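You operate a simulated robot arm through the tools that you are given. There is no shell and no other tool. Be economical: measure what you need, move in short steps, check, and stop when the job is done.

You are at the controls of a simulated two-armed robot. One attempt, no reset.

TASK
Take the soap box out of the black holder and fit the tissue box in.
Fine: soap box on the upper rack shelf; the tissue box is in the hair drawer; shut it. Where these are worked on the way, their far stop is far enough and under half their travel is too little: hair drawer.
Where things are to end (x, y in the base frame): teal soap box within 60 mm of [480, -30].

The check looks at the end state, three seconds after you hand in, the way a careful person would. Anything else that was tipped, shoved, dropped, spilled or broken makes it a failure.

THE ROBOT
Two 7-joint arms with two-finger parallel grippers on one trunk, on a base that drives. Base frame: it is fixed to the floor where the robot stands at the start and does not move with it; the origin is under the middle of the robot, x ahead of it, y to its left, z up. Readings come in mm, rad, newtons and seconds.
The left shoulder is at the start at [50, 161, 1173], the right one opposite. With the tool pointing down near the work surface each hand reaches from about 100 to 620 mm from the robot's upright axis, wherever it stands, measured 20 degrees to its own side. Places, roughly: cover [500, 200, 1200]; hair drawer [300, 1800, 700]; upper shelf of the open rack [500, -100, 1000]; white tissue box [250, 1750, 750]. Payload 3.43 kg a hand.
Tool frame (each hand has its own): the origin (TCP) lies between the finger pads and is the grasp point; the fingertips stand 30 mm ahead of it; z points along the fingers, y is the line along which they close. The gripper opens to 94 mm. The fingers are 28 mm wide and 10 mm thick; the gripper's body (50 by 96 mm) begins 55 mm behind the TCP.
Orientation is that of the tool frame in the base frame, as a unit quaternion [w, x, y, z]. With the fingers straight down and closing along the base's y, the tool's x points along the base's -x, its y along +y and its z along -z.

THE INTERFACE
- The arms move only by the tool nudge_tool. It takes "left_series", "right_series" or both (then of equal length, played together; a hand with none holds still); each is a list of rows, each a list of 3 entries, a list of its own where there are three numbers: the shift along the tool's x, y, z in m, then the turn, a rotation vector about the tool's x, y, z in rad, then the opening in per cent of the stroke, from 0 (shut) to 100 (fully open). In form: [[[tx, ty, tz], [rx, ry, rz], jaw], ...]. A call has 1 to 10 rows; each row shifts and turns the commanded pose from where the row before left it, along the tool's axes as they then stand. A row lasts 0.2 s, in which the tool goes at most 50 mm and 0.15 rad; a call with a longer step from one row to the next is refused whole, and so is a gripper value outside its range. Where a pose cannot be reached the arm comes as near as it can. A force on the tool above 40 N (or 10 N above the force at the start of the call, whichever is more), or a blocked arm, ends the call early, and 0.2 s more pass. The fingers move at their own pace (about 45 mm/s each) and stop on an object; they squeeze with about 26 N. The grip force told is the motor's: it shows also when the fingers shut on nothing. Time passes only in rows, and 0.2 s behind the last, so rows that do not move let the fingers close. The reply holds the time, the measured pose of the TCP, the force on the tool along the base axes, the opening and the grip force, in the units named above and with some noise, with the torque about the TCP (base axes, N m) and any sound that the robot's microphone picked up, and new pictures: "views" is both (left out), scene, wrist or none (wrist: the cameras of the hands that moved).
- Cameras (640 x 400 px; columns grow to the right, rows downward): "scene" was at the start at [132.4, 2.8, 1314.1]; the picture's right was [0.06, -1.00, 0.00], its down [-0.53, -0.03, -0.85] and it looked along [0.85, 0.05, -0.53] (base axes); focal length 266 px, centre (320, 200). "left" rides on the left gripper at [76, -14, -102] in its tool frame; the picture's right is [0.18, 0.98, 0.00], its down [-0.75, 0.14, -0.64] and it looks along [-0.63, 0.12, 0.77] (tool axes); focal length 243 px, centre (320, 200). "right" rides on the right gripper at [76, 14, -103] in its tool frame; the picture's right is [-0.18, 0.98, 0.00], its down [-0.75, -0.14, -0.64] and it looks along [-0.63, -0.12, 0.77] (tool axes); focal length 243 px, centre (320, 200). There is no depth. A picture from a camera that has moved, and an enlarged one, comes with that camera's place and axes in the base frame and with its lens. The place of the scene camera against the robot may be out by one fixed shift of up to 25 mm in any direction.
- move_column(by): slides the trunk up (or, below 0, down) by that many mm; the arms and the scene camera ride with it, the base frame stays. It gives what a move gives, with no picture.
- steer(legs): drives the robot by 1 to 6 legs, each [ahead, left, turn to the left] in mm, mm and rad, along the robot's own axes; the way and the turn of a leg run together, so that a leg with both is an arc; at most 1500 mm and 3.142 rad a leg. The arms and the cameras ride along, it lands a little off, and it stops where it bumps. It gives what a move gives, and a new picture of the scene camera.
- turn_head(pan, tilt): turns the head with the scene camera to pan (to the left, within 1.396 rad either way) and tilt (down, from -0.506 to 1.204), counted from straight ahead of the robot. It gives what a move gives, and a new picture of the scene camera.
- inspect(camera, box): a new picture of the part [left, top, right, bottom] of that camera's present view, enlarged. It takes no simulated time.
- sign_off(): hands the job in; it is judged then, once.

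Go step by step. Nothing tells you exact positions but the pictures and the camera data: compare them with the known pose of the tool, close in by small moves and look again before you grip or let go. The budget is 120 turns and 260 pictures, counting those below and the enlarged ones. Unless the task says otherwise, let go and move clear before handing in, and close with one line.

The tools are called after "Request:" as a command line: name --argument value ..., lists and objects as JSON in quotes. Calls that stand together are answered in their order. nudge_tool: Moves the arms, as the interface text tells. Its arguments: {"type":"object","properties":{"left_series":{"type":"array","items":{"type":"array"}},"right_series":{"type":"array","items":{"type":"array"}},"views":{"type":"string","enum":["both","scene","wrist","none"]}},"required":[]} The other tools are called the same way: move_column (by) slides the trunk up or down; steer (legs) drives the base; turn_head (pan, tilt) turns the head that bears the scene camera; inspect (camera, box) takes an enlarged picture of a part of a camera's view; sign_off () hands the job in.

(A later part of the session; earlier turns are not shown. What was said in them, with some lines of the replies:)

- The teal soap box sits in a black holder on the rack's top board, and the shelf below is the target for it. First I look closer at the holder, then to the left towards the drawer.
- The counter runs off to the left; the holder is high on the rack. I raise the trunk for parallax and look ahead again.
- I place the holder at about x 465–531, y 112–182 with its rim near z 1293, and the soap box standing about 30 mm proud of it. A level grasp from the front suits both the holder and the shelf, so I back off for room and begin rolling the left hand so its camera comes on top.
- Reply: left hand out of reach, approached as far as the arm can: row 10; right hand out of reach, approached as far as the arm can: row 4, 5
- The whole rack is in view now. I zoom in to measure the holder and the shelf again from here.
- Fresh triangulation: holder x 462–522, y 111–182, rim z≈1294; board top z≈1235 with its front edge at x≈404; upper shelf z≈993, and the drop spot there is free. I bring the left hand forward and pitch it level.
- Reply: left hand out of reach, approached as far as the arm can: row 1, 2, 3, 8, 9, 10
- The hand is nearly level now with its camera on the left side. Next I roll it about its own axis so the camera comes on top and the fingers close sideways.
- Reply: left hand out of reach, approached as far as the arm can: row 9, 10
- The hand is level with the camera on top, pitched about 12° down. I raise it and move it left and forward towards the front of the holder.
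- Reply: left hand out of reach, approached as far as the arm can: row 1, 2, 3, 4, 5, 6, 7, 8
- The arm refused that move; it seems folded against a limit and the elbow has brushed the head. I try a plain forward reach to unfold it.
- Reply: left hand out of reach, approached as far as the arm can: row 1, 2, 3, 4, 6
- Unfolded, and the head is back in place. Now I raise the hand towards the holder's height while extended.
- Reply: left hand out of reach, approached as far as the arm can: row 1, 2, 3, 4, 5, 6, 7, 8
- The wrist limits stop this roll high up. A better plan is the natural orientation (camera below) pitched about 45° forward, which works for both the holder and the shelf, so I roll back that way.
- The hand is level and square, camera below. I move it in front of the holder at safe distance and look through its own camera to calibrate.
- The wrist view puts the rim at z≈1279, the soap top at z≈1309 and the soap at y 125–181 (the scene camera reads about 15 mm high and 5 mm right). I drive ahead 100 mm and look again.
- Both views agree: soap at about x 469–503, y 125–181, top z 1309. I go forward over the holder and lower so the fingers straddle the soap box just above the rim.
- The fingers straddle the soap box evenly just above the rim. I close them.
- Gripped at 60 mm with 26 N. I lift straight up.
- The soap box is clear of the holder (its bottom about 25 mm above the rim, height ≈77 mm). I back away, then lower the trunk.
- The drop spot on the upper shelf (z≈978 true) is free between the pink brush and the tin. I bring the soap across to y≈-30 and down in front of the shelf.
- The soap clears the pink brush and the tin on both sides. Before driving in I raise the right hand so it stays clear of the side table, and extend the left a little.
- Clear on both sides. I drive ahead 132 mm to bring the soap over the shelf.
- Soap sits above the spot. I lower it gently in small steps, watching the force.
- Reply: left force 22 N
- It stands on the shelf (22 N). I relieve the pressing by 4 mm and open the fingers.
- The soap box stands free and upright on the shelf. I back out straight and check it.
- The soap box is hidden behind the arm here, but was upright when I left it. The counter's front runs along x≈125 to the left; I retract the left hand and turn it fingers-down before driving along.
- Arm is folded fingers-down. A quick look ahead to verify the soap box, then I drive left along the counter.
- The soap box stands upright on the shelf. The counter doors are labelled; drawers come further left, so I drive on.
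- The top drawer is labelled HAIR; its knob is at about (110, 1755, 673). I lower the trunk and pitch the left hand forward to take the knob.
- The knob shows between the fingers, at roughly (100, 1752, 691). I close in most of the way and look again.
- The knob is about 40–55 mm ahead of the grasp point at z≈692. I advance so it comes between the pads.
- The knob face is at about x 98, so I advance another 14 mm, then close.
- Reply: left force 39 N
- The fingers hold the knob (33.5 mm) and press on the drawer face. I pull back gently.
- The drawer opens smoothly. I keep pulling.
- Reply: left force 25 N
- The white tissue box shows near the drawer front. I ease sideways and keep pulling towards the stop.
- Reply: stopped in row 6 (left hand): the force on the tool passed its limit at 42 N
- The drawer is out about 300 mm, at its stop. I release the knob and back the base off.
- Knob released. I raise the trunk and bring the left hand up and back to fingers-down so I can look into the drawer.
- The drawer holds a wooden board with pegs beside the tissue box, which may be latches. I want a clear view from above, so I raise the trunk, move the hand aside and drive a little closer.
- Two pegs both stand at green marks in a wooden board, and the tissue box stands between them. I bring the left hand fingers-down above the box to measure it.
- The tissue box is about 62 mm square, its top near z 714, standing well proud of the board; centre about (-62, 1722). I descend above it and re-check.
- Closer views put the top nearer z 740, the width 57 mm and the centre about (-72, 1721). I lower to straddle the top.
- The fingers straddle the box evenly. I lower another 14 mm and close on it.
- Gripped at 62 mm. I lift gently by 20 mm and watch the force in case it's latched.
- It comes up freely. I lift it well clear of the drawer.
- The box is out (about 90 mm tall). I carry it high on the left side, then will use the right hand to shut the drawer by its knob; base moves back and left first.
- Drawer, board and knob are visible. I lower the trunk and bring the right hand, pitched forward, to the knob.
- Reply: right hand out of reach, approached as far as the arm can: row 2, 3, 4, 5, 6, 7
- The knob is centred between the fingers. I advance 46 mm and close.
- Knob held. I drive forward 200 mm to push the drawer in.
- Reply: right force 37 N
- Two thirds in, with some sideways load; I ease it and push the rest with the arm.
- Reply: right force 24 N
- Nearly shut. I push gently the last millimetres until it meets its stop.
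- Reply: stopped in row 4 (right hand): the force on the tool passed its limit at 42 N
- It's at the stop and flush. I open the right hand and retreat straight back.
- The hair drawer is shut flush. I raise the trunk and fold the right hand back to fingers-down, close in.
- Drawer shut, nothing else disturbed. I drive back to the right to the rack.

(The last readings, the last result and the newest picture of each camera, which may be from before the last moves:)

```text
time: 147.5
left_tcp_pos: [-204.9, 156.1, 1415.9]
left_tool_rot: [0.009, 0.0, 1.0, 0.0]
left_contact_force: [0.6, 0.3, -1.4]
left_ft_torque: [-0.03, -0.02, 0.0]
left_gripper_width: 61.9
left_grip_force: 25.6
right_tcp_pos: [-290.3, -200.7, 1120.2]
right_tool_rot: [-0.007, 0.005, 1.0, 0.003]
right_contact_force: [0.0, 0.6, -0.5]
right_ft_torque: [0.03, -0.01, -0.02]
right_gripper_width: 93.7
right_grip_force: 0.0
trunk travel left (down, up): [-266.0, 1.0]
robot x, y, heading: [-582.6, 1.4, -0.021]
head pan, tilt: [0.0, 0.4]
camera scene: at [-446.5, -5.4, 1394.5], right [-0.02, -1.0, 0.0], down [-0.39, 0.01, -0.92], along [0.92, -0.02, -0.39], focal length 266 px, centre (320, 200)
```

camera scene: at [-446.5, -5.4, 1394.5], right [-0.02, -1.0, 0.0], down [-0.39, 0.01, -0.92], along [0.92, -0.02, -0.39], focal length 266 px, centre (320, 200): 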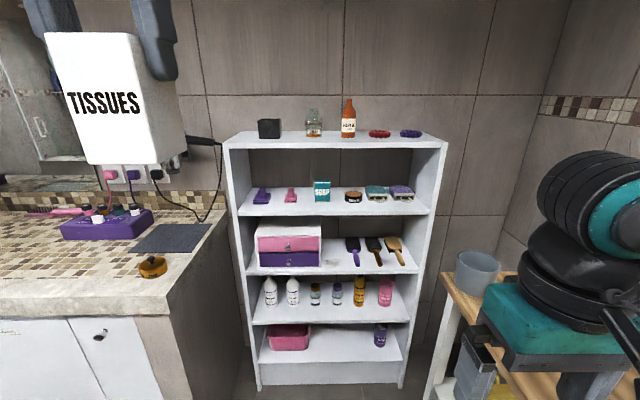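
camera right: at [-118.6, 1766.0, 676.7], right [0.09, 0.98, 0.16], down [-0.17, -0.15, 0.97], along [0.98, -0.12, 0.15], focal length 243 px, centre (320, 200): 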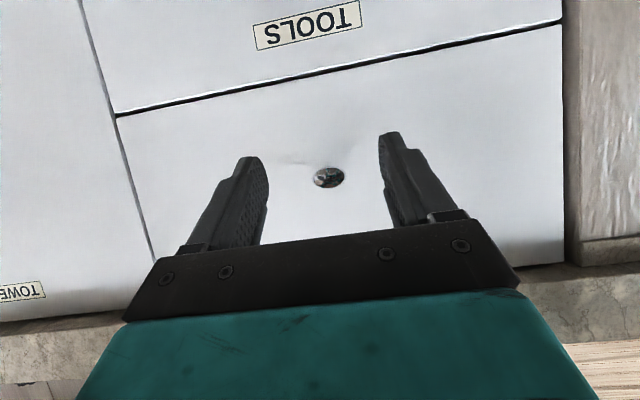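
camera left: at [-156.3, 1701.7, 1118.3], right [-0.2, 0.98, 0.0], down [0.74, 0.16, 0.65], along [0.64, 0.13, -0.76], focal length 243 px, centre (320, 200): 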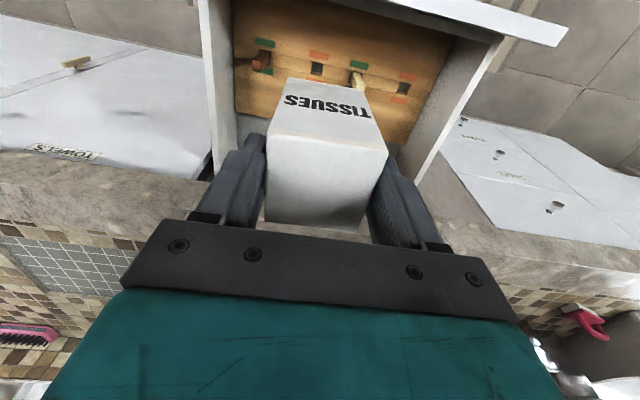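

Tool-down at z 1416 is reachable. Soap box still upright on its shelf. I drive ahead, correcting heading, and look at the holder with the wrist camera.

Request:
steer --legs '[[350, 0, 0.02]]'

Request:
inspect --camera "left" --box '[0, 0, 640, 400]'

Request:
inspect --camera "scene" --box '[180, 60, 340, 160]'

```text
time: 149.8
left_tcp_pos: [142.6, 167.2, 1415.3]
left_tool_rot: [0.009, -0.014, 1.0, 0.0]
left_contact_force: [0.2, 0.3, -1.1]
left_ft_torque: [-0.03, 0.03, 0.01]
left_gripper_width: 61.7
left_grip_force: 26.1
right_tcp_pos: [67.5, -192.8, 1119.6]
right_tool_rot: [-0.007, -0.01, 1.0, 0.002]
right_contact_force: [0.4, -0.2, 0.1]
right_ft_torque: [0.0, 0.01, 0.0]
right_gripper_width: 93.8
right_grip_force: 0.1
trunk travel left (down, up): [-266.0, 1.0]
robot x, y, heading: [-229.8, -3.0, 0.011]
head pan, tilt: [0.0, 0.4]
camera scene: at [-94.0, -2.9, 1394.5], right [0.01, -1.0, 0.0], down [-0.39, 0.0, -0.92], along [0.92, 0.01, -0.39], focal length 266 px, centre (320, 200)
```

scene: 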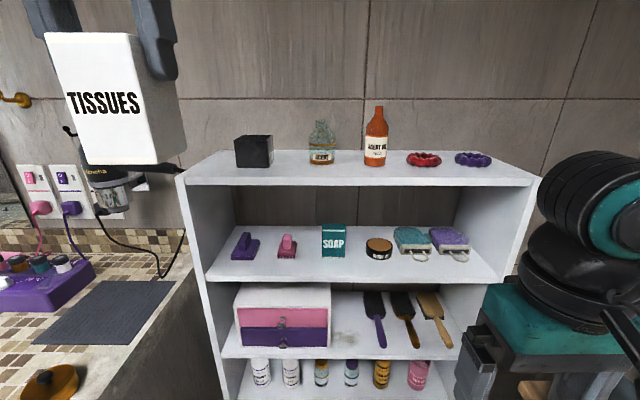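

```text
1.00 times, centred on (320, 200) of left (not enlarged: the box is as wide or as high as the picture)
camera zoom: at [65.0, 149.6, 1517.7], right [-0.21, 0.98, 0.0], down [0.74, 0.16, 0.65], along [0.64, 0.14, -0.76], focal length 243 px, centre (320, 200)
```

zoom: 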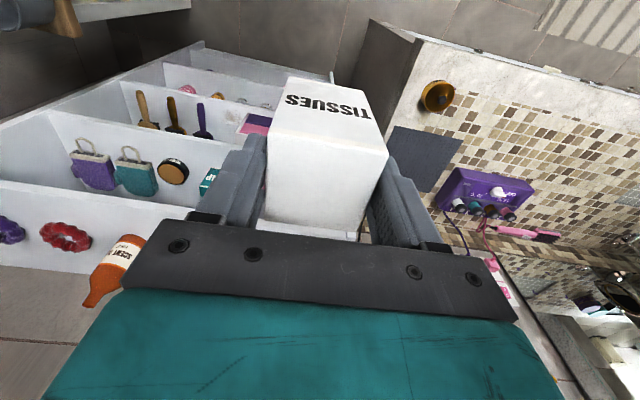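

```text
4.00 times, centred on (260, 110) of scene
camera zoom: at [-94.0, -2.9, 1394.5], right [0.01, -1.0, 0.0], down [-0.39, 0.0, -0.92], along [0.92, 0.01, -0.39], focal length 1064 px, centre (560, 560)
```

zoom: 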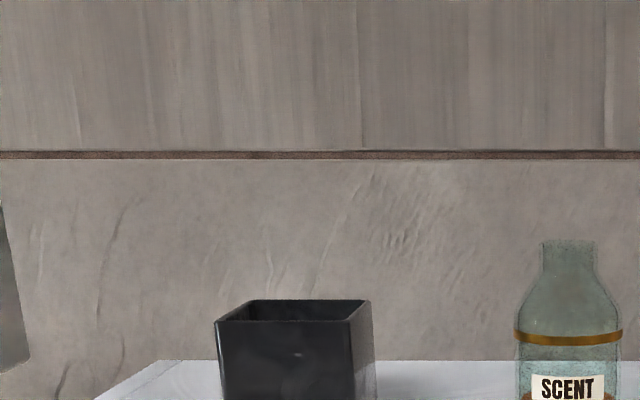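

The wrist camera can't see the holder past the gripper, so I'll align by the scene camera, comparing box and holder at the same height. First I extend the arm in free air and square its yaw.

Request:
nudge_tool --left_series '[[[-0.02, 0, 0], [0, 0, 0.014], 40], [[-0.02, 0, 0], [0, 0, 0.014], 40], [[-0.02, 0, 0], [0, 0, 0], 40], [[-0.02, 0, 0], [0, 0, 0], 40], [[-0.02, 0, 0], [0, 0, 0], 40]]' --views "none"

Request:
steer --legs '[[130, 0, -0.011]]'

```text
time: 151.0
left_tcp_pos: [243.9, 165.9, 1417.8]
left_tool_rot: [0.009, 0.0, 1.0, 0.001]
left_contact_force: [-0.4, 0.5, -1.3]
left_ft_torque: [-0.03, -0.02, 0.0]
left_gripper_width: 61.5
left_grip_force: 26.3
right_tcp_pos: [68.2, -193.6, 1118.7]
right_tool_rot: [-0.006, -0.01, 1.0, 0.003]
right_contact_force: [0.8, 0.6, -0.6]
right_ft_torque: [0.01, 0.03, 0.01]
right_gripper_width: 94.0
right_grip_force: 0.1
trunk travel left (down, up): [-266.0, 1.0]
robot x, y, heading: [-229.6, -3.5, 0.012]
head pan, tilt: [0.0, 0.4]
```

```text
time: 152.2
left_tcp_pos: [375.8, 163.0, 1417.5]
left_tool_rot: [0.008, 0.004, 1.0, -0.001]
left_contact_force: [0.6, -0.4, -1.6]
left_ft_torque: [0.01, 0.05, -0.02]
left_gripper_width: 61.6
left_grip_force: 26.3
right_tcp_pos: [198.4, -194.9, 1118.7]
right_tool_rot: [-0.006, -0.006, 1.0, 0.003]
right_contact_force: [0.1, 0.1, 0.6]
right_ft_torque: [-0.01, 0.01, -0.02]
right_gripper_width: 94.0
right_grip_force: 0.0
trunk travel left (down, up): [-266.0, 1.0]
robot x, y, heading: [-98.4, -1.1, 0.004]
head pan, tilt: [0.0, 0.4]
camera scene: at [38.3, -3.2, 1394.4], right [0.0, -1.0, 0.0], down [-0.39, 0.0, -0.92], along [0.92, 0.0, -0.39], focal length 266 px, centre (320, 200)
```

scene: 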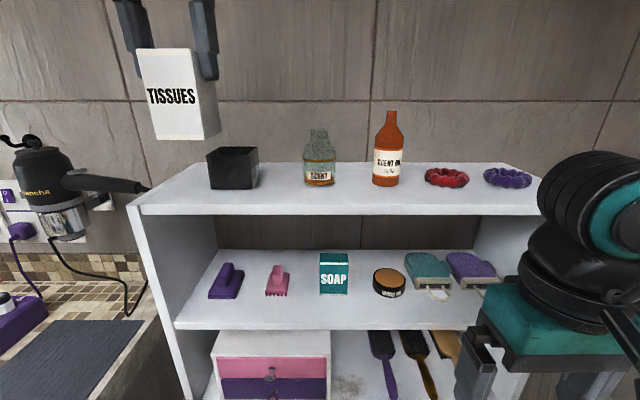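

Request:
steer --legs '[[70, 0, 0]]'

Request:
nudge_tool --left_series '[[[-0.01, -0.003, 0], [0, 0, 0], 40], [[-0.01, -0.003, 0], [0, 0, 0], 40], [[-0.01, -0.003, 0], [0, 0, 0], 40], [[0, 0, 0], [0, 0, 0], 40]]' --views "none"

Request:
inspect --camera "scene" --box '[120, 40, 320, 200]'

```text
time: 153.3
left_tcp_pos: [446.8, 163.9, 1417.2]
left_tool_rot: [0.008, 0.005, 1.0, 0.0]
left_contact_force: [0.3, 0.8, -0.7]
left_ft_torque: [-0.03, 0.03, 0.0]
left_gripper_width: 62.0
left_grip_force: 26.0
right_tcp_pos: [269.0, -194.9, 1119.3]
right_tool_rot: [-0.006, -0.005, 1.0, 0.002]
right_contact_force: [-0.4, -0.9, 0.7]
right_ft_torque: [0.0, 0.01, 0.01]
right_gripper_width: 94.1
right_grip_force: 0.1
trunk travel left (down, up): [-266.0, 1.0]
robot x, y, heading: [-30.2, -2.4, 0.002]
head pan, tilt: [0.0, 0.4]
camera scene: at [109.0, -3.2, 1394.4], right [0.0, -1.0, 0.0], down [-0.39, 0.0, -0.92], along [0.92, 0.0, -0.39], focal length 266 px, centre (320, 200)
```

scene: 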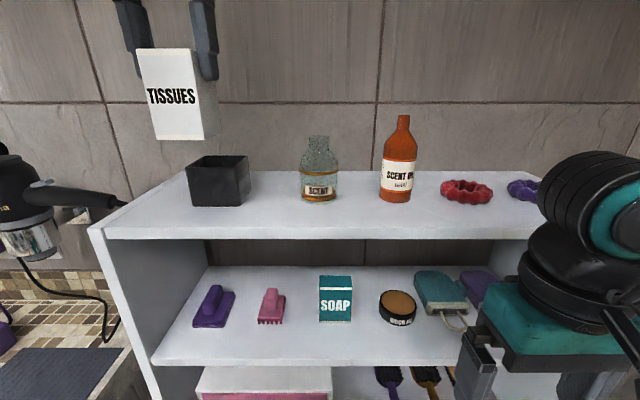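

```text
time: 154.3
left_tcp_pos: [475.3, 154.8, 1420.6]
left_tool_rot: [0.01, 0.004, 1.0, -0.001]
left_contact_force: [-0.6, 0.2, -0.6]
left_ft_torque: [-0.02, 0.0, -0.04]
left_gripper_width: 61.7
left_grip_force: 26.2
right_tcp_pos: [268.4, -194.2, 1120.7]
right_tool_rot: [-0.006, -0.005, 1.0, 0.002]
right_contact_force: [-0.4, -0.3, 0.4]
right_ft_torque: [0.01, 0.0, -0.04]
right_gripper_width: 94.3
right_grip_force: 0.0
trunk travel left (down, up): [-266.0, 1.0]
robot x, y, heading: [-27.9, 1.5, 0.003]
head pan, tilt: [0.0, 0.4]
```

```text
2.50 times, centred on (220, 120) of scene
camera zoom: at [108.0, -2.9, 1394.5], right [0.0, -1.0, 0.0], down [-0.39, 0.0, -0.92], along [0.92, 0.0, -0.39], focal length 665 px, centre (570, 400)
```

zoom: 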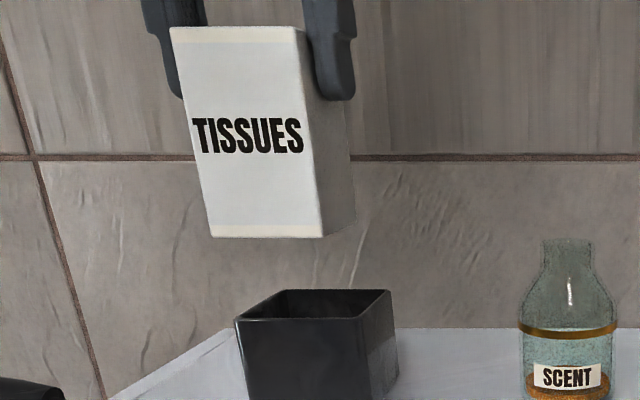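

Vision puts the holder about 70×63 mm outside and the box about 58 mm square, with the box some 5 mm too far left. I shift right 5 mm, lower to just above the rim and compare.

Request:
nudge_tool --left_series '[[[0, -0.005, 0.008], [0, 0, 0], 40], [[0, 0, 0.01], [0, 0, 0], 40], [[0, 0, 0.01], [0, 0, 0], 40], [[0, 0, 0.005], [0, 0, 0], 40], [[0, 0, 0], [0, 0, 0], 40]]' --views "none"

Request:
inspect --camera "scene" --box '[160, 100, 280, 200]'

```text
time: 155.5
left_tcp_pos: [476.7, 148.9, 1386.2]
left_tool_rot: [0.008, 0.005, 1.0, -0.001]
left_contact_force: [0.2, -0.6, -0.5]
left_ft_torque: [0.0, -0.01, -0.01]
left_gripper_width: 61.8
left_grip_force: 25.9
right_tcp_pos: [267.3, -195.2, 1119.1]
right_tool_rot: [-0.005, -0.006, 1.0, 0.003]
right_contact_force: [0.4, -0.6, 0.0]
right_ft_torque: [-0.04, 0.01, 0.04]
right_gripper_width: 94.0
right_grip_force: 0.0
trunk travel left (down, up): [-266.0, 1.0]
robot x, y, heading: [-27.2, 0.8, 0.0]
head pan, tilt: [0.0, 0.4]
```

```text
4.00 times, centred on (220, 150) of scene
camera zoom: at [108.1, -3.3, 1394.5], right [0.0, -1.0, 0.0], down [-0.39, 0.0, -0.92], along [0.92, 0.0, -0.39], focal length 1064 px, centre (720, 400)
```

zoom: 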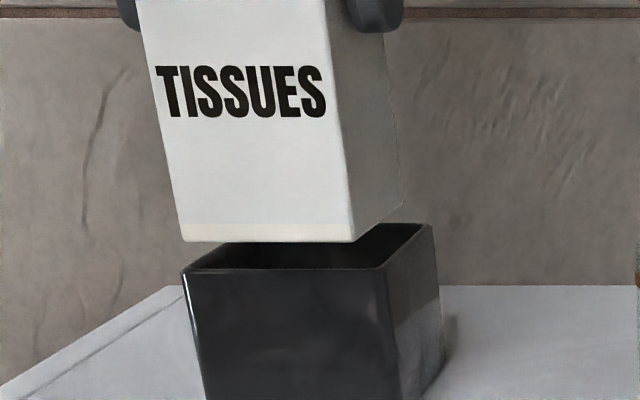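

Depth is a little ambiguous from one view. I nudge 3 mm forward and 2 mm right, then lower in tiny steps; a touch on the rim would give me the exact height to read the offset.

Request:
nudge_tool --left_series '[[[-0.003, -0.002, 0.002], [0, 0, 0], 40], [[0, 0, 0.002], [0, 0, 0], 40], [[0, 0, 0.002], [0, 0, 0], 40], [[0, 0, 0], [0, 0, 0], 40]]' --views "none"

Request:
inspect --camera "scene" --box '[160, 120, 256, 200]'

```text
time: 156.5
left_tcp_pos: [479.8, 147.0, 1379.2]
left_tool_rot: [0.009, 0.004, 1.0, 0.001]
left_contact_force: [0.0, -0.1, -0.7]
left_ft_torque: [0.0, -0.01, -0.01]
left_gripper_width: 61.6
left_grip_force: 26.0
right_tcp_pos: [268.6, -194.7, 1119.2]
right_tool_rot: [-0.006, -0.005, 1.0, 0.003]
right_contact_force: [-0.6, 0.1, -0.4]
right_ft_torque: [-0.03, -0.02, -0.02]
right_gripper_width: 94.0
right_grip_force: 0.1
trunk travel left (down, up): [-266.0, 1.0]
robot x, y, heading: [-28.1, 1.2, 0.003]
head pan, tilt: [0.0, 0.4]
```

```text
5.00 times, centred on (208, 160) of scene
camera zoom: at [108.0, -3.2, 1394.5], right [0.0, -1.0, 0.0], down [-0.39, 0.0, -0.92], along [0.92, 0.0, -0.39], focal length 1330 px, centre (880, 400)
```

zoom: 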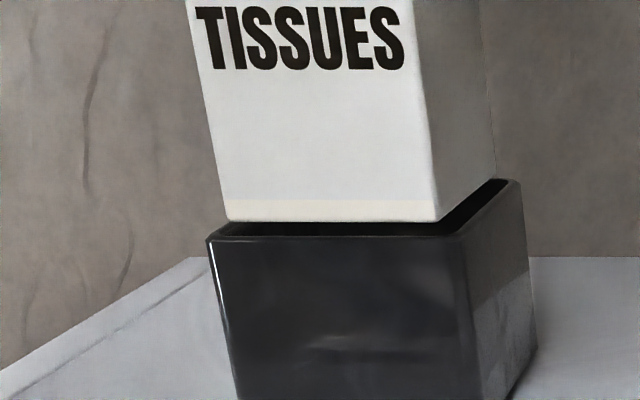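

The box now sits just above the opening, slightly towards the robot. I move 4 mm forward and lower a bit more.

Request:
nudge_tool --left_series '[[[-0.004, 0, 0], [0, 0, 0], 40], [[0, 0, 0.002], [0, 0, 0], 40], [[0, 0, 0.002], [0, 0, 0], 40], [[0, 0, 0], [0, 0, 0], 40]]' --views "none"

Request:
inspect --camera "scene" --box '[160, 120, 256, 200]'

```text
time: 157.5
left_tcp_pos: [484.3, 146.7, 1376.5]
left_tool_rot: [0.009, 0.005, 1.0, -0.002]
left_contact_force: [0.6, 0.3, -1.1]
left_ft_torque: [-0.02, -0.04, 0.02]
left_gripper_width: 61.8
left_grip_force: 25.6
right_tcp_pos: [267.7, -194.0, 1119.5]
right_tool_rot: [-0.005, -0.005, 1.0, 0.003]
right_contact_force: [-0.3, 1.0, -0.2]
right_ft_torque: [0.0, 0.01, -0.03]
right_gripper_width: 94.3
right_grip_force: 0.0
trunk travel left (down, up): [-266.0, 1.0]
robot x, y, heading: [-29.4, -3.7, 0.002]
head pan, tilt: [0.0, 0.4]
```

```text
5.00 times, centred on (208, 160) of scene
camera zoom: at [108.0, -3.3, 1394.5], right [0.0, -1.0, 0.0], down [-0.39, 0.0, -0.92], along [0.92, 0.0, -0.39], focal length 1330 px, centre (880, 400)
```

zoom: 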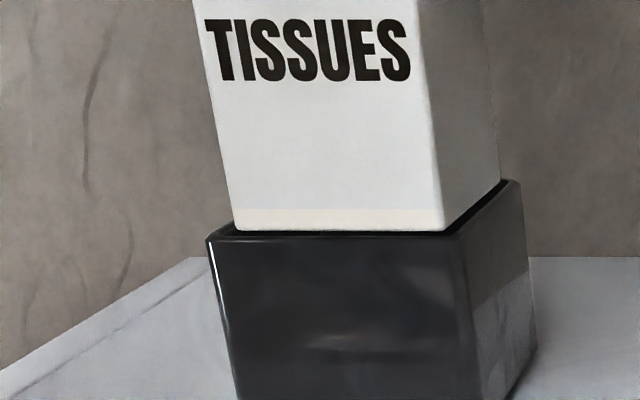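

Sideways it's centred now. I continue down in small steps.

Request:
nudge_tool --left_series '[[[0, 0, 0.002], [0, 0, 0], 40], [[0, 0, 0.002], [0, 0, 0], 40], [[0, 0, 0.002], [0, 0, 0], 40], [[0, 0, 0], [0, 0, 0], 40]]' --views "none"

Request:
inspect --camera "scene" --box '[160, 120, 256, 200]'

```text
time: 158.5
left_tcp_pos: [482.8, 145.3, 1373.4]
left_tool_rot: [0.011, 0.004, 1.0, 0.0]
left_contact_force: [5.5, 1.7, 21.7]
left_ft_torque: [0.05, -0.05, 0.03]
left_gripper_width: 62.0
left_grip_force: 26.3
right_tcp_pos: [266.4, -194.7, 1120.7]
right_tool_rot: [-0.005, -0.005, 1.0, 0.003]
right_contact_force: [-0.2, 0.9, 0.5]
right_ft_torque: [-0.02, 0.01, 0.04]
right_gripper_width: 93.8
right_grip_force: 0.1
trunk travel left (down, up): [-266.0, 1.0]
robot x, y, heading: [-25.7, 0.4, -0.002]
head pan, tilt: [0.0, 0.4]
```

```text
5.00 times, centred on (208, 160) of scene
camera zoom: at [106.9, -3.5, 1394.8], right [0.0, -1.0, 0.0], down [-0.39, 0.0, -0.92], along [0.92, 0.0, -0.39], focal length 1330 px, centre (880, 400)
```

zoom: 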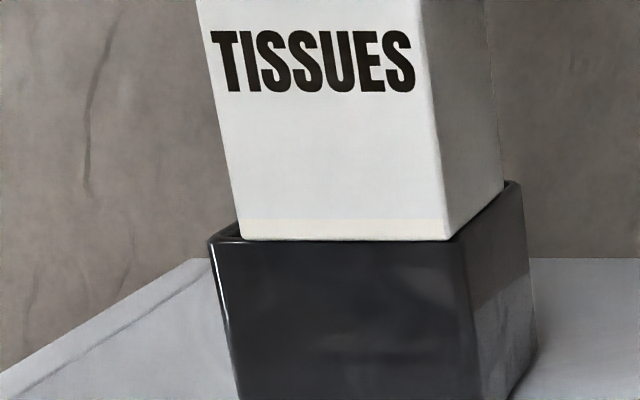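

It touched: the front of the box rests on the front rim, so it needs about 3.5 mm more forward and 1.3 mm left. I lift, correct and lower again.

Request:
nudge_tool --left_series '[[[0, 0, -0.006], [0, 0, 0], 40], [[-0.0036, 0.0013, 0], [0, 0, 0], 40], [[0, 0, 0.002], [0, 0, 0], 40], [[0, 0, 0.002], [0, 0, 0], 40], [[0, 0, 0.002], [0, 0, 0], 40], [[0, 0, 0.001], [0, 0, 0], 40], [[0, 0, 0], [0, 0, 0], 40]]' --views "none"

Request:
inspect --camera "scene" --box '[160, 120, 256, 200]'

```text
time: 160.1
left_tcp_pos: [486.1, 148.5, 1368.2]
left_tool_rot: [0.01, 0.005, 1.0, -0.002]
left_contact_force: [5.2, 1.3, 21.6]
left_ft_torque: [0.02, -0.02, 0.07]
left_gripper_width: 62.0
left_grip_force: 25.9
right_tcp_pos: [267.1, -195.4, 1120.8]
right_tool_rot: [-0.005, -0.005, 1.0, 0.002]
right_contact_force: [0.7, 0.4, -0.2]
right_ft_torque: [-0.01, -0.02, -0.02]
right_gripper_width: 94.0
right_grip_force: 0.1
trunk travel left (down, up): [-266.0, 1.0]
robot x, y, heading: [-23.7, 3.6, 0.001]
head pan, tilt: [0.0, 0.4]
```

```text
5.00 times, centred on (208, 160) of scene
camera zoom: at [106.9, -3.6, 1394.8], right [0.0, -1.0, 0.0], down [-0.39, 0.0, -0.92], along [0.92, 0.0, -0.39], focal length 1330 px, centre (880, 400)
```

zoom: 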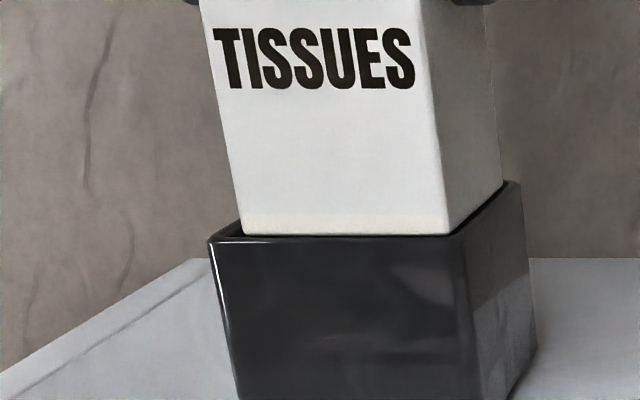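

Request:
inspect --camera "scene" --box '[196, 145, 268, 190]'

```text
8.89 times, centred on (232, 168) of scene
camera zoom: at [106.9, -3.6, 1394.8], right [0.0, -1.0, 0.0], down [-0.39, 0.0, -0.92], along [0.92, 0.0, -0.39], focal length 2364 px, centre (1102, 489)
```

zoom: 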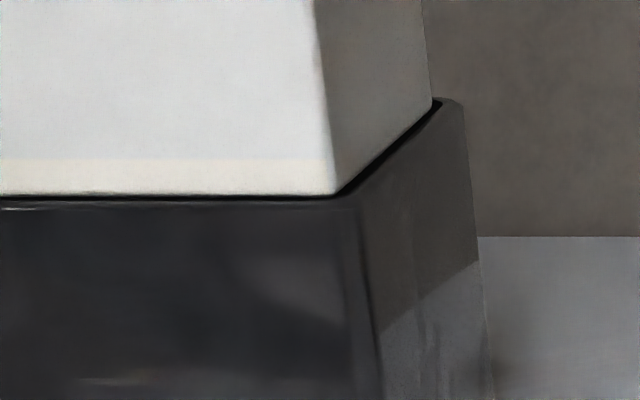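

The zoom shows the box is turned slightly clockwise relative to the holder, with its rear right corner on the rim and spare room on the left. I lift, turn it 0.04 rad counter-clockwise, shift 2 mm left, 1 mm back, and lower.

Request:
nudge_tool --left_series '[[[0, 0, -0.008], [0, 0, 0], 40], [[0.001, 0.0022, 0], [0, 0, -0.04], 40], [[0, 0, 0.002], [0, 0, 0], 40], [[0, 0, 0.002], [0, 0, 0], 40], [[0, 0, 0.002], [0, 0, 0], 40], [[0, 0, 0], [0, 0, 0], 40]]' --views "none"

Request:
inspect --camera "scene" --box '[180, 140, 268, 195]'

```text
time: 161.5
left_tcp_pos: [486.1, 149.9, 1371.3]
left_tool_rot: [0.009, -0.015, 1.0, -0.001]
left_contact_force: [0.5, -0.4, -0.9]
left_ft_torque: [0.04, 0.01, -0.03]
left_gripper_width: 61.8
left_grip_force: 26.3
right_tcp_pos: [268.6, -195.1, 1120.9]
right_tool_rot: [-0.005, -0.005, 1.0, 0.003]
right_contact_force: [0.4, -0.3, 0.3]
right_ft_torque: [-0.04, 0.01, 0.03]
right_gripper_width: 94.1
right_grip_force: 0.0
trunk travel left (down, up): [-266.0, 1.0]
robot x, y, heading: [-30.5, -2.1, 0.002]
head pan, tilt: [0.0, 0.4]
```

```text
7.27 times, centred on (224, 168) of scene
camera zoom: at [108.1, -3.2, 1394.5], right [0.0, -1.0, 0.0], down [-0.39, 0.0, -0.92], along [0.92, 0.0, -0.39], focal length 1934 px, centre (1018, 436)
```

zoom: 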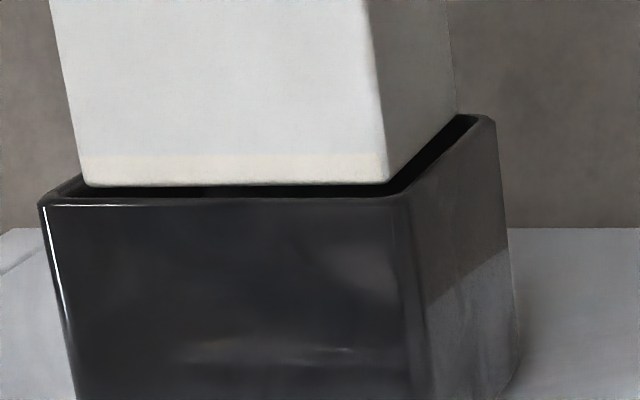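

Now parallel and free of contact. I shift 1 mm left and lower again.

Request:
nudge_tool --left_series '[[[0, 0.0012, 0.001], [0, 0, 0], 40], [[0, 0, 0.002], [0, 0, 0], 40], [[0, 0, 0.002], [0, 0, 0], 40], [[0, 0, 0], [0, 0, 0], 40]]' --views "none"

Request:
inspect --camera "scene" --box '[180, 140, 268, 195]'

```text
time: 162.5
left_tcp_pos: [487.1, 151.8, 1366.2]
left_tool_rot: [0.011, -0.016, 1.0, -0.001]
left_contact_force: [5.0, 2.8, 21.2]
left_ft_torque: [0.04, 0.1, -0.01]
left_gripper_width: 62.1
left_grip_force: 25.9
right_tcp_pos: [267.5, -195.3, 1120.6]
right_tool_rot: [-0.005, -0.005, 1.0, 0.002]
right_contact_force: [-0.5, 0.1, 0.2]
right_ft_torque: [-0.01, 0.0, 0.01]
right_gripper_width: 93.8
right_grip_force: 0.1
trunk travel left (down, up): [-266.0, 1.0]
robot x, y, heading: [-26.7, -0.9, 0.001]
head pan, tilt: [0.0, 0.4]
```

```text
7.27 times, centred on (224, 168) of scene
camera zoom: at [107.2, -3.5, 1394.8], right [0.0, -1.0, 0.0], down [-0.39, 0.0, -0.92], along [0.92, 0.0, -0.39], focal length 1934 px, centre (1018, 436)
```

zoom: 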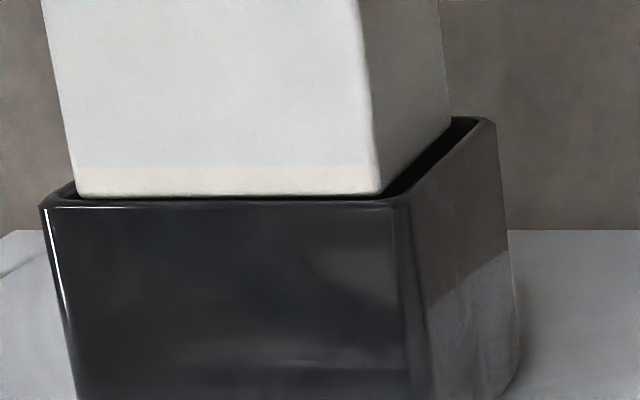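

The torque reading shows the contact is at the box's front edge (about 25 mm towards me), so it's still on the front rim. I lift, go 4 mm further forward, 1 mm right, and lower.

Request:
nudge_tool --left_series '[[[0, 0, -0.007], [0, 0, 0], 40], [[-0.004, -0.001, 0], [0, 0, 0], 40], [[0, 0, 0.002], [0, 0, 0], 40], [[0, 0, 0.002], [0, 0, 0], 40], [[0, 0, 0.002], [0, 0, 0], 40], [[0, 0, 0.002], [0, 0, 0], 40], [[0, 0, 0.002], [0, 0, 0], 40], [[0, 0, 0], [0, 0, 0], 40]]' --views "none"

Request:
inspect --camera "scene" --box '[180, 140, 268, 195]'

```text
time: 164.3
left_tcp_pos: [490.2, 149.4, 1364.0]
left_tool_rot: [0.009, -0.015, 1.0, 0.0]
left_contact_force: [-0.2, 0.2, -1.0]
left_ft_torque: [-0.01, 0.01, 0.0]
left_gripper_width: 61.7
left_grip_force: 25.8
right_tcp_pos: [267.3, -194.7, 1120.3]
right_tool_rot: [-0.005, -0.005, 1.0, 0.002]
right_contact_force: [1.2, -0.8, 0.2]
right_ft_torque: [-0.04, -0.01, 0.0]
right_gripper_width: 93.8
right_grip_force: 0.1
trunk travel left (down, up): [-266.0, 1.0]
robot x, y, heading: [-31.3, -1.4, 0.001]
head pan, tilt: [0.0, 0.4]
```

```text
7.27 times, centred on (224, 168) of scene
camera zoom: at [108.1, -3.2, 1394.5], right [0.0, -1.0, 0.0], down [-0.39, 0.0, -0.92], along [0.92, 0.0, -0.39], focal length 1934 px, centre (1018, 436)
```

zoom: 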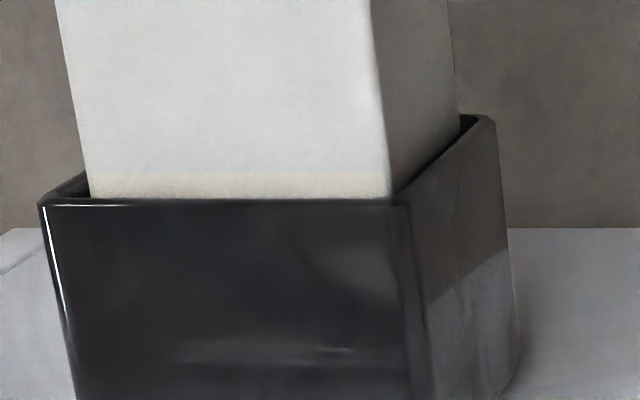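

It has entered the holder with no force. I centre 1.5 mm left and keep lowering.

Request:
nudge_tool --left_series '[[[0, 0.0015, 0.003], [0, 0, 0], 40], [[0, 0, 0.005], [0, 0, 0], 40], [[0, 0, 0.005], [0, 0, 0], 40], [[0, 0, 0.005], [0, 0, 0], 40], [[0, 0, 0.005], [0, 0, 0], 40], [[0, 0, 0.005], [0, 0, 0], 40], [[0, 0, 0.005], [0, 0, 0], 40], [[0, 0, 0.003], [0, 0, 0], 40], [[0, 0, 0], [0, 0, 0], 40]]' --views "none"

Request:
inspect --camera "scene" --box '[140, 90, 300, 210]'

```text
time: 166.3
left_tcp_pos: [492.2, 151.8, 1326.0]
left_tool_rot: [0.009, -0.015, 1.0, 0.0]
left_contact_force: [-0.5, -0.3, -0.8]
left_ft_torque: [0.02, 0.0, -0.03]
left_gripper_width: 61.5
left_grip_force: 25.4
right_tcp_pos: [268.7, -195.1, 1119.6]
right_tool_rot: [-0.006, -0.006, 1.0, 0.002]
right_contact_force: [-0.3, 0.3, 0.0]
right_ft_torque: [0.0, 0.01, 0.02]
right_gripper_width: 94.1
right_grip_force: 0.0
trunk travel left (down, up): [-266.0, 1.0]
robot x, y, heading: [-27.4, 0.7, 0.008]
head pan, tilt: [0.0, 0.4]
```

```text
3.33 times, centred on (220, 150) of scene
camera zoom: at [108.1, -3.3, 1394.5], right [0.0, -1.0, 0.0], down [-0.39, 0.0, -0.92], along [0.92, 0.0, -0.39], focal length 886 px, centre (653, 367)
```

zoom: 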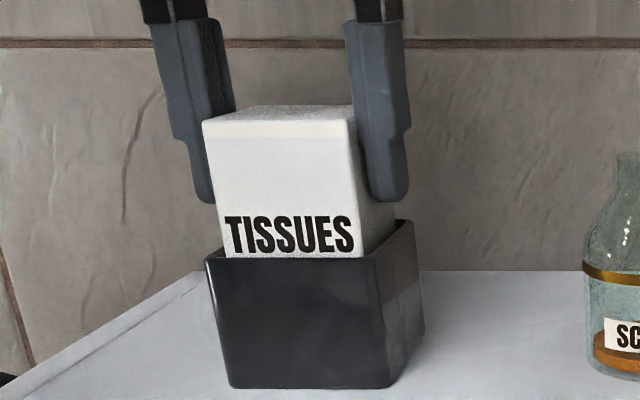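

Almost in. I lower the last part gently until it touches the floor of the holder.

Request:
nudge_tool --left_series '[[[0, 0, 0.003], [0, 0, 0], 40], [[0, 0, 0.003], [0, 0, 0], 40], [[0, 0, 0.002], [0, 0, 0], 40], [[0, 0, 0.002], [0, 0, 0], 40], [[0, 0, 0.002], [0, 0, 0], 40], [[0, 0, 0], [0, 0, 0], 40]]' --views "none"

Request:
inspect --camera "scene" --box '[140, 90, 300, 210]'

```text
time: 167.7
left_tcp_pos: [492.7, 153.4, 1314.7]
left_tool_rot: [0.009, -0.015, 1.0, -0.001]
left_contact_force: [-0.5, -0.1, -1.5]
left_ft_torque: [0.01, -0.02, 0.01]
left_gripper_width: 61.7
left_grip_force: 25.9
right_tcp_pos: [268.0, -193.9, 1119.7]
right_tool_rot: [-0.006, -0.005, 1.0, 0.003]
right_contact_force: [-0.1, 0.4, -0.3]
right_ft_torque: [-0.06, 0.02, -0.04]
right_gripper_width: 93.9
right_grip_force: 0.2
trunk travel left (down, up): [-266.0, 1.0]
robot x, y, heading: [-30.1, -1.2, 0.0]
head pan, tilt: [0.0, 0.4]
```

```text
3.33 times, centred on (220, 150) of scene
camera zoom: at [108.1, -3.2, 1394.5], right [0.0, -1.0, 0.0], down [-0.39, 0.0, -0.92], along [0.92, 0.0, -0.39], focal length 886 px, centre (653, 367)
```

zoom: 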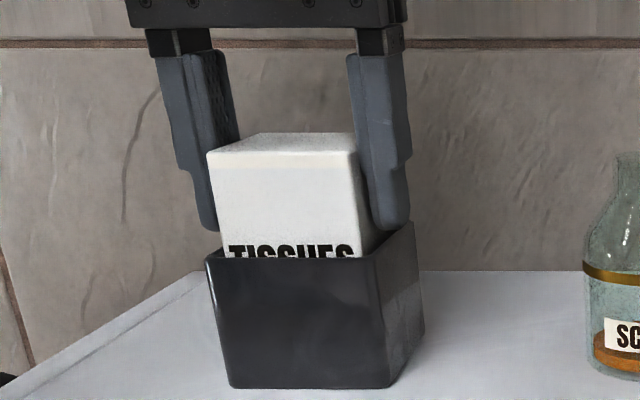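

Request:
nudge_tool --left_series '[[[0, 0, 0.002], [0, 0, 0], 40], [[0, 0, 0.0015], [0, 0, 0], 40], [[0, 0, 0], [0, 0, 0], 40]]' --views "none"

Request:
inspect --camera "scene" --box '[170, 110, 280, 200]'

```text
time: 168.5
left_tcp_pos: [491.8, 153.5, 1312.6]
left_tool_rot: [0.01, -0.015, 1.0, -0.001]
left_contact_force: [2.6, 1.4, 7.1]
left_ft_torque: [0.07, -0.49, 0.02]
left_gripper_width: 61.9
left_grip_force: 25.4
right_tcp_pos: [267.8, -194.4, 1119.8]
right_tool_rot: [-0.005, -0.006, 1.0, 0.003]
right_contact_force: [0.0, -0.2, 0.3]
right_ft_torque: [0.01, -0.01, -0.04]
right_gripper_width: 94.1
right_grip_force: 0.0
trunk travel left (down, up): [-266.0, 1.0]
robot x, y, heading: [-21.8, 2.8, 0.003]
head pan, tilt: [0.0, 0.4]
```

```text
4.44 times, centred on (225, 155) of scene
camera zoom: at [107.8, -3.3, 1394.7], right [0.0, -1.0, 0.0], down [-0.39, 0.0, -0.92], along [0.92, 0.0, -0.39], focal length 1182 px, centre (742, 400)
```

zoom: 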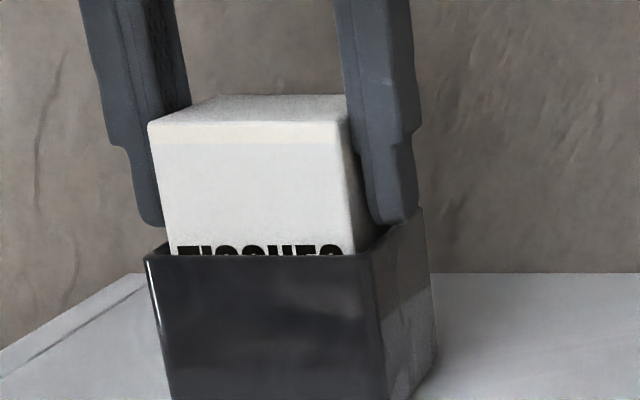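

It touches down lightly (7 N), fingertips just over the rim. I ease up 1 mm and open slowly, then rise.

Request:
nudge_tool --left_series '[[[0, 0, -0.001], [0, 0, 0], 40], [[0, 0, 0], [0, 0, 0], 70], [[0, 0, 0], [0, 0, 0], 75], [[0, 0, 0], [0, 0, 0], 85], [[0, 0, 0], [0, 0, 0], 85]]' --views "none"

Request:
inspect --camera "scene" --box '[140, 90, 300, 210]'

```text
time: 169.7
left_tcp_pos: [491.2, 153.4, 1312.6]
left_tool_rot: [0.008, -0.015, 1.0, -0.002]
left_contact_force: [0.6, -0.2, -0.6]
left_ft_torque: [-0.01, -0.02, 0.0]
left_gripper_width: 80.0
left_grip_force: 0.0
right_tcp_pos: [268.4, -194.6, 1120.8]
right_tool_rot: [-0.006, -0.005, 1.0, 0.003]
right_contact_force: [-0.1, 0.0, -0.3]
right_ft_torque: [-0.01, -0.01, -0.01]
right_gripper_width: 94.1
right_grip_force: 0.0
trunk travel left (down, up): [-266.0, 1.0]
robot x, y, heading: [-27.1, -2.0, 0.002]
head pan, tilt: [0.0, 0.4]
```

```text
3.33 times, centred on (220, 150) of scene
camera zoom: at [108.0, -3.2, 1394.5], right [0.0, -1.0, 0.0], down [-0.39, 0.0, -0.92], along [0.92, 0.0, -0.39], focal length 886 px, centre (653, 367)
```

zoom: 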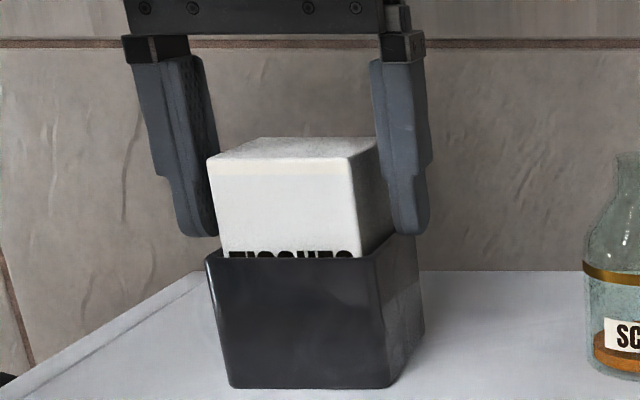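

Released, and the box stands fully seated. I rise straight up, then back away for a final look.

Request:
nudge_tool --left_series '[[[0, 0, -0.01], [0, 0, 0], 95], [[0, 0, -0.02], [0, 0, 0], 95], [[0, 0, -0.02], [0, 0, 0], 95], [[0, 0, -0.02], [0, 0, 0], 95], [[0, 0, -0.02], [0, 0, 0], 95]]' --views "none"

Request:
steer --legs '[[-300, 0, 0]]'

Request:
inspect --camera "scene" --box '[180, 100, 520, 310]'

```text
time: 170.9
left_tcp_pos: [489.2, 149.8, 1404.5]
left_tool_rot: [0.011, -0.015, 1.0, -0.001]
left_contact_force: [1.1, 1.1, -0.8]
left_ft_torque: [-0.02, 0.01, 0.04]
left_gripper_width: 89.3
left_grip_force: 0.0
right_tcp_pos: [267.2, -195.1, 1119.0]
right_tool_rot: [-0.005, -0.005, 1.0, 0.002]
right_contact_force: [0.2, 0.6, 0.0]
right_ft_torque: [0.01, -0.01, 0.02]
right_gripper_width: 94.1
right_grip_force: 0.1
trunk travel left (down, up): [-266.0, 1.0]
robot x, y, heading: [-26.6, 3.4, 0.002]
head pan, tilt: [0.0, 0.4]
```

```text
time: 172.9
left_tcp_pos: [188.7, 149.5, 1404.3]
left_tool_rot: [0.011, -0.013, 1.0, 0.0]
left_contact_force: [0.8, 0.7, 0.3]
left_ft_torque: [0.02, -0.04, 0.02]
left_gripper_width: 89.4
left_grip_force: 0.0
right_tcp_pos: [-34.4, -196.1, 1119.4]
right_tool_rot: [-0.006, -0.003, 1.0, 0.002]
right_contact_force: [-0.1, 0.5, 0.5]
right_ft_torque: [-0.02, -0.01, -0.01]
right_gripper_width: 94.1
right_grip_force: 0.0
trunk travel left (down, up): [-266.0, 1.0]
robot x, y, heading: [-331.3, 1.9, -0.004]
head pan, tilt: [0.0, 0.4]
camera scene: at [-194.2, -3.5, 1394.6], right [0.0, -1.0, 0.0], down [-0.39, 0.0, -0.92], along [0.92, 0.0, -0.39], focal length 266 px, centre (320, 200)
```

scene: 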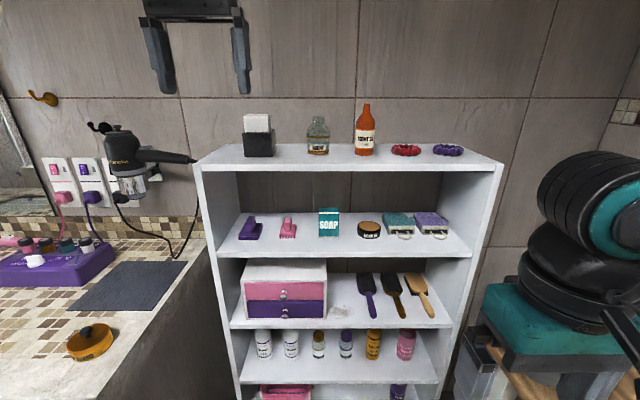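

```text
1.88 times, centred on (350, 205) of scene
camera zoom: at [-194.2, -3.5, 1394.6], right [0.0, -1.0, 0.0], down [-0.39, 0.0, -0.92], along [0.92, 0.0, -0.39], focal length 501 px, centre (264, 191)
```

zoom: 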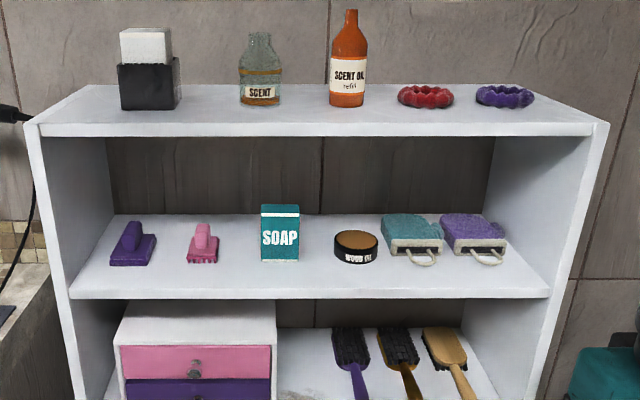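

The tissue box is seated in the black holder, and the soap box stands upright on the upper shelf near [475, -28]. The hair drawer was flush when I left it, and both hands are clear, so I hand in.

Request:
sign_off

```text
The job is handed in.
```

The job is handed in: the tissue box is seated in the black holder, the teal soap box stands upright on the upper shelf at about [475, -28], and the hair drawer is shut.
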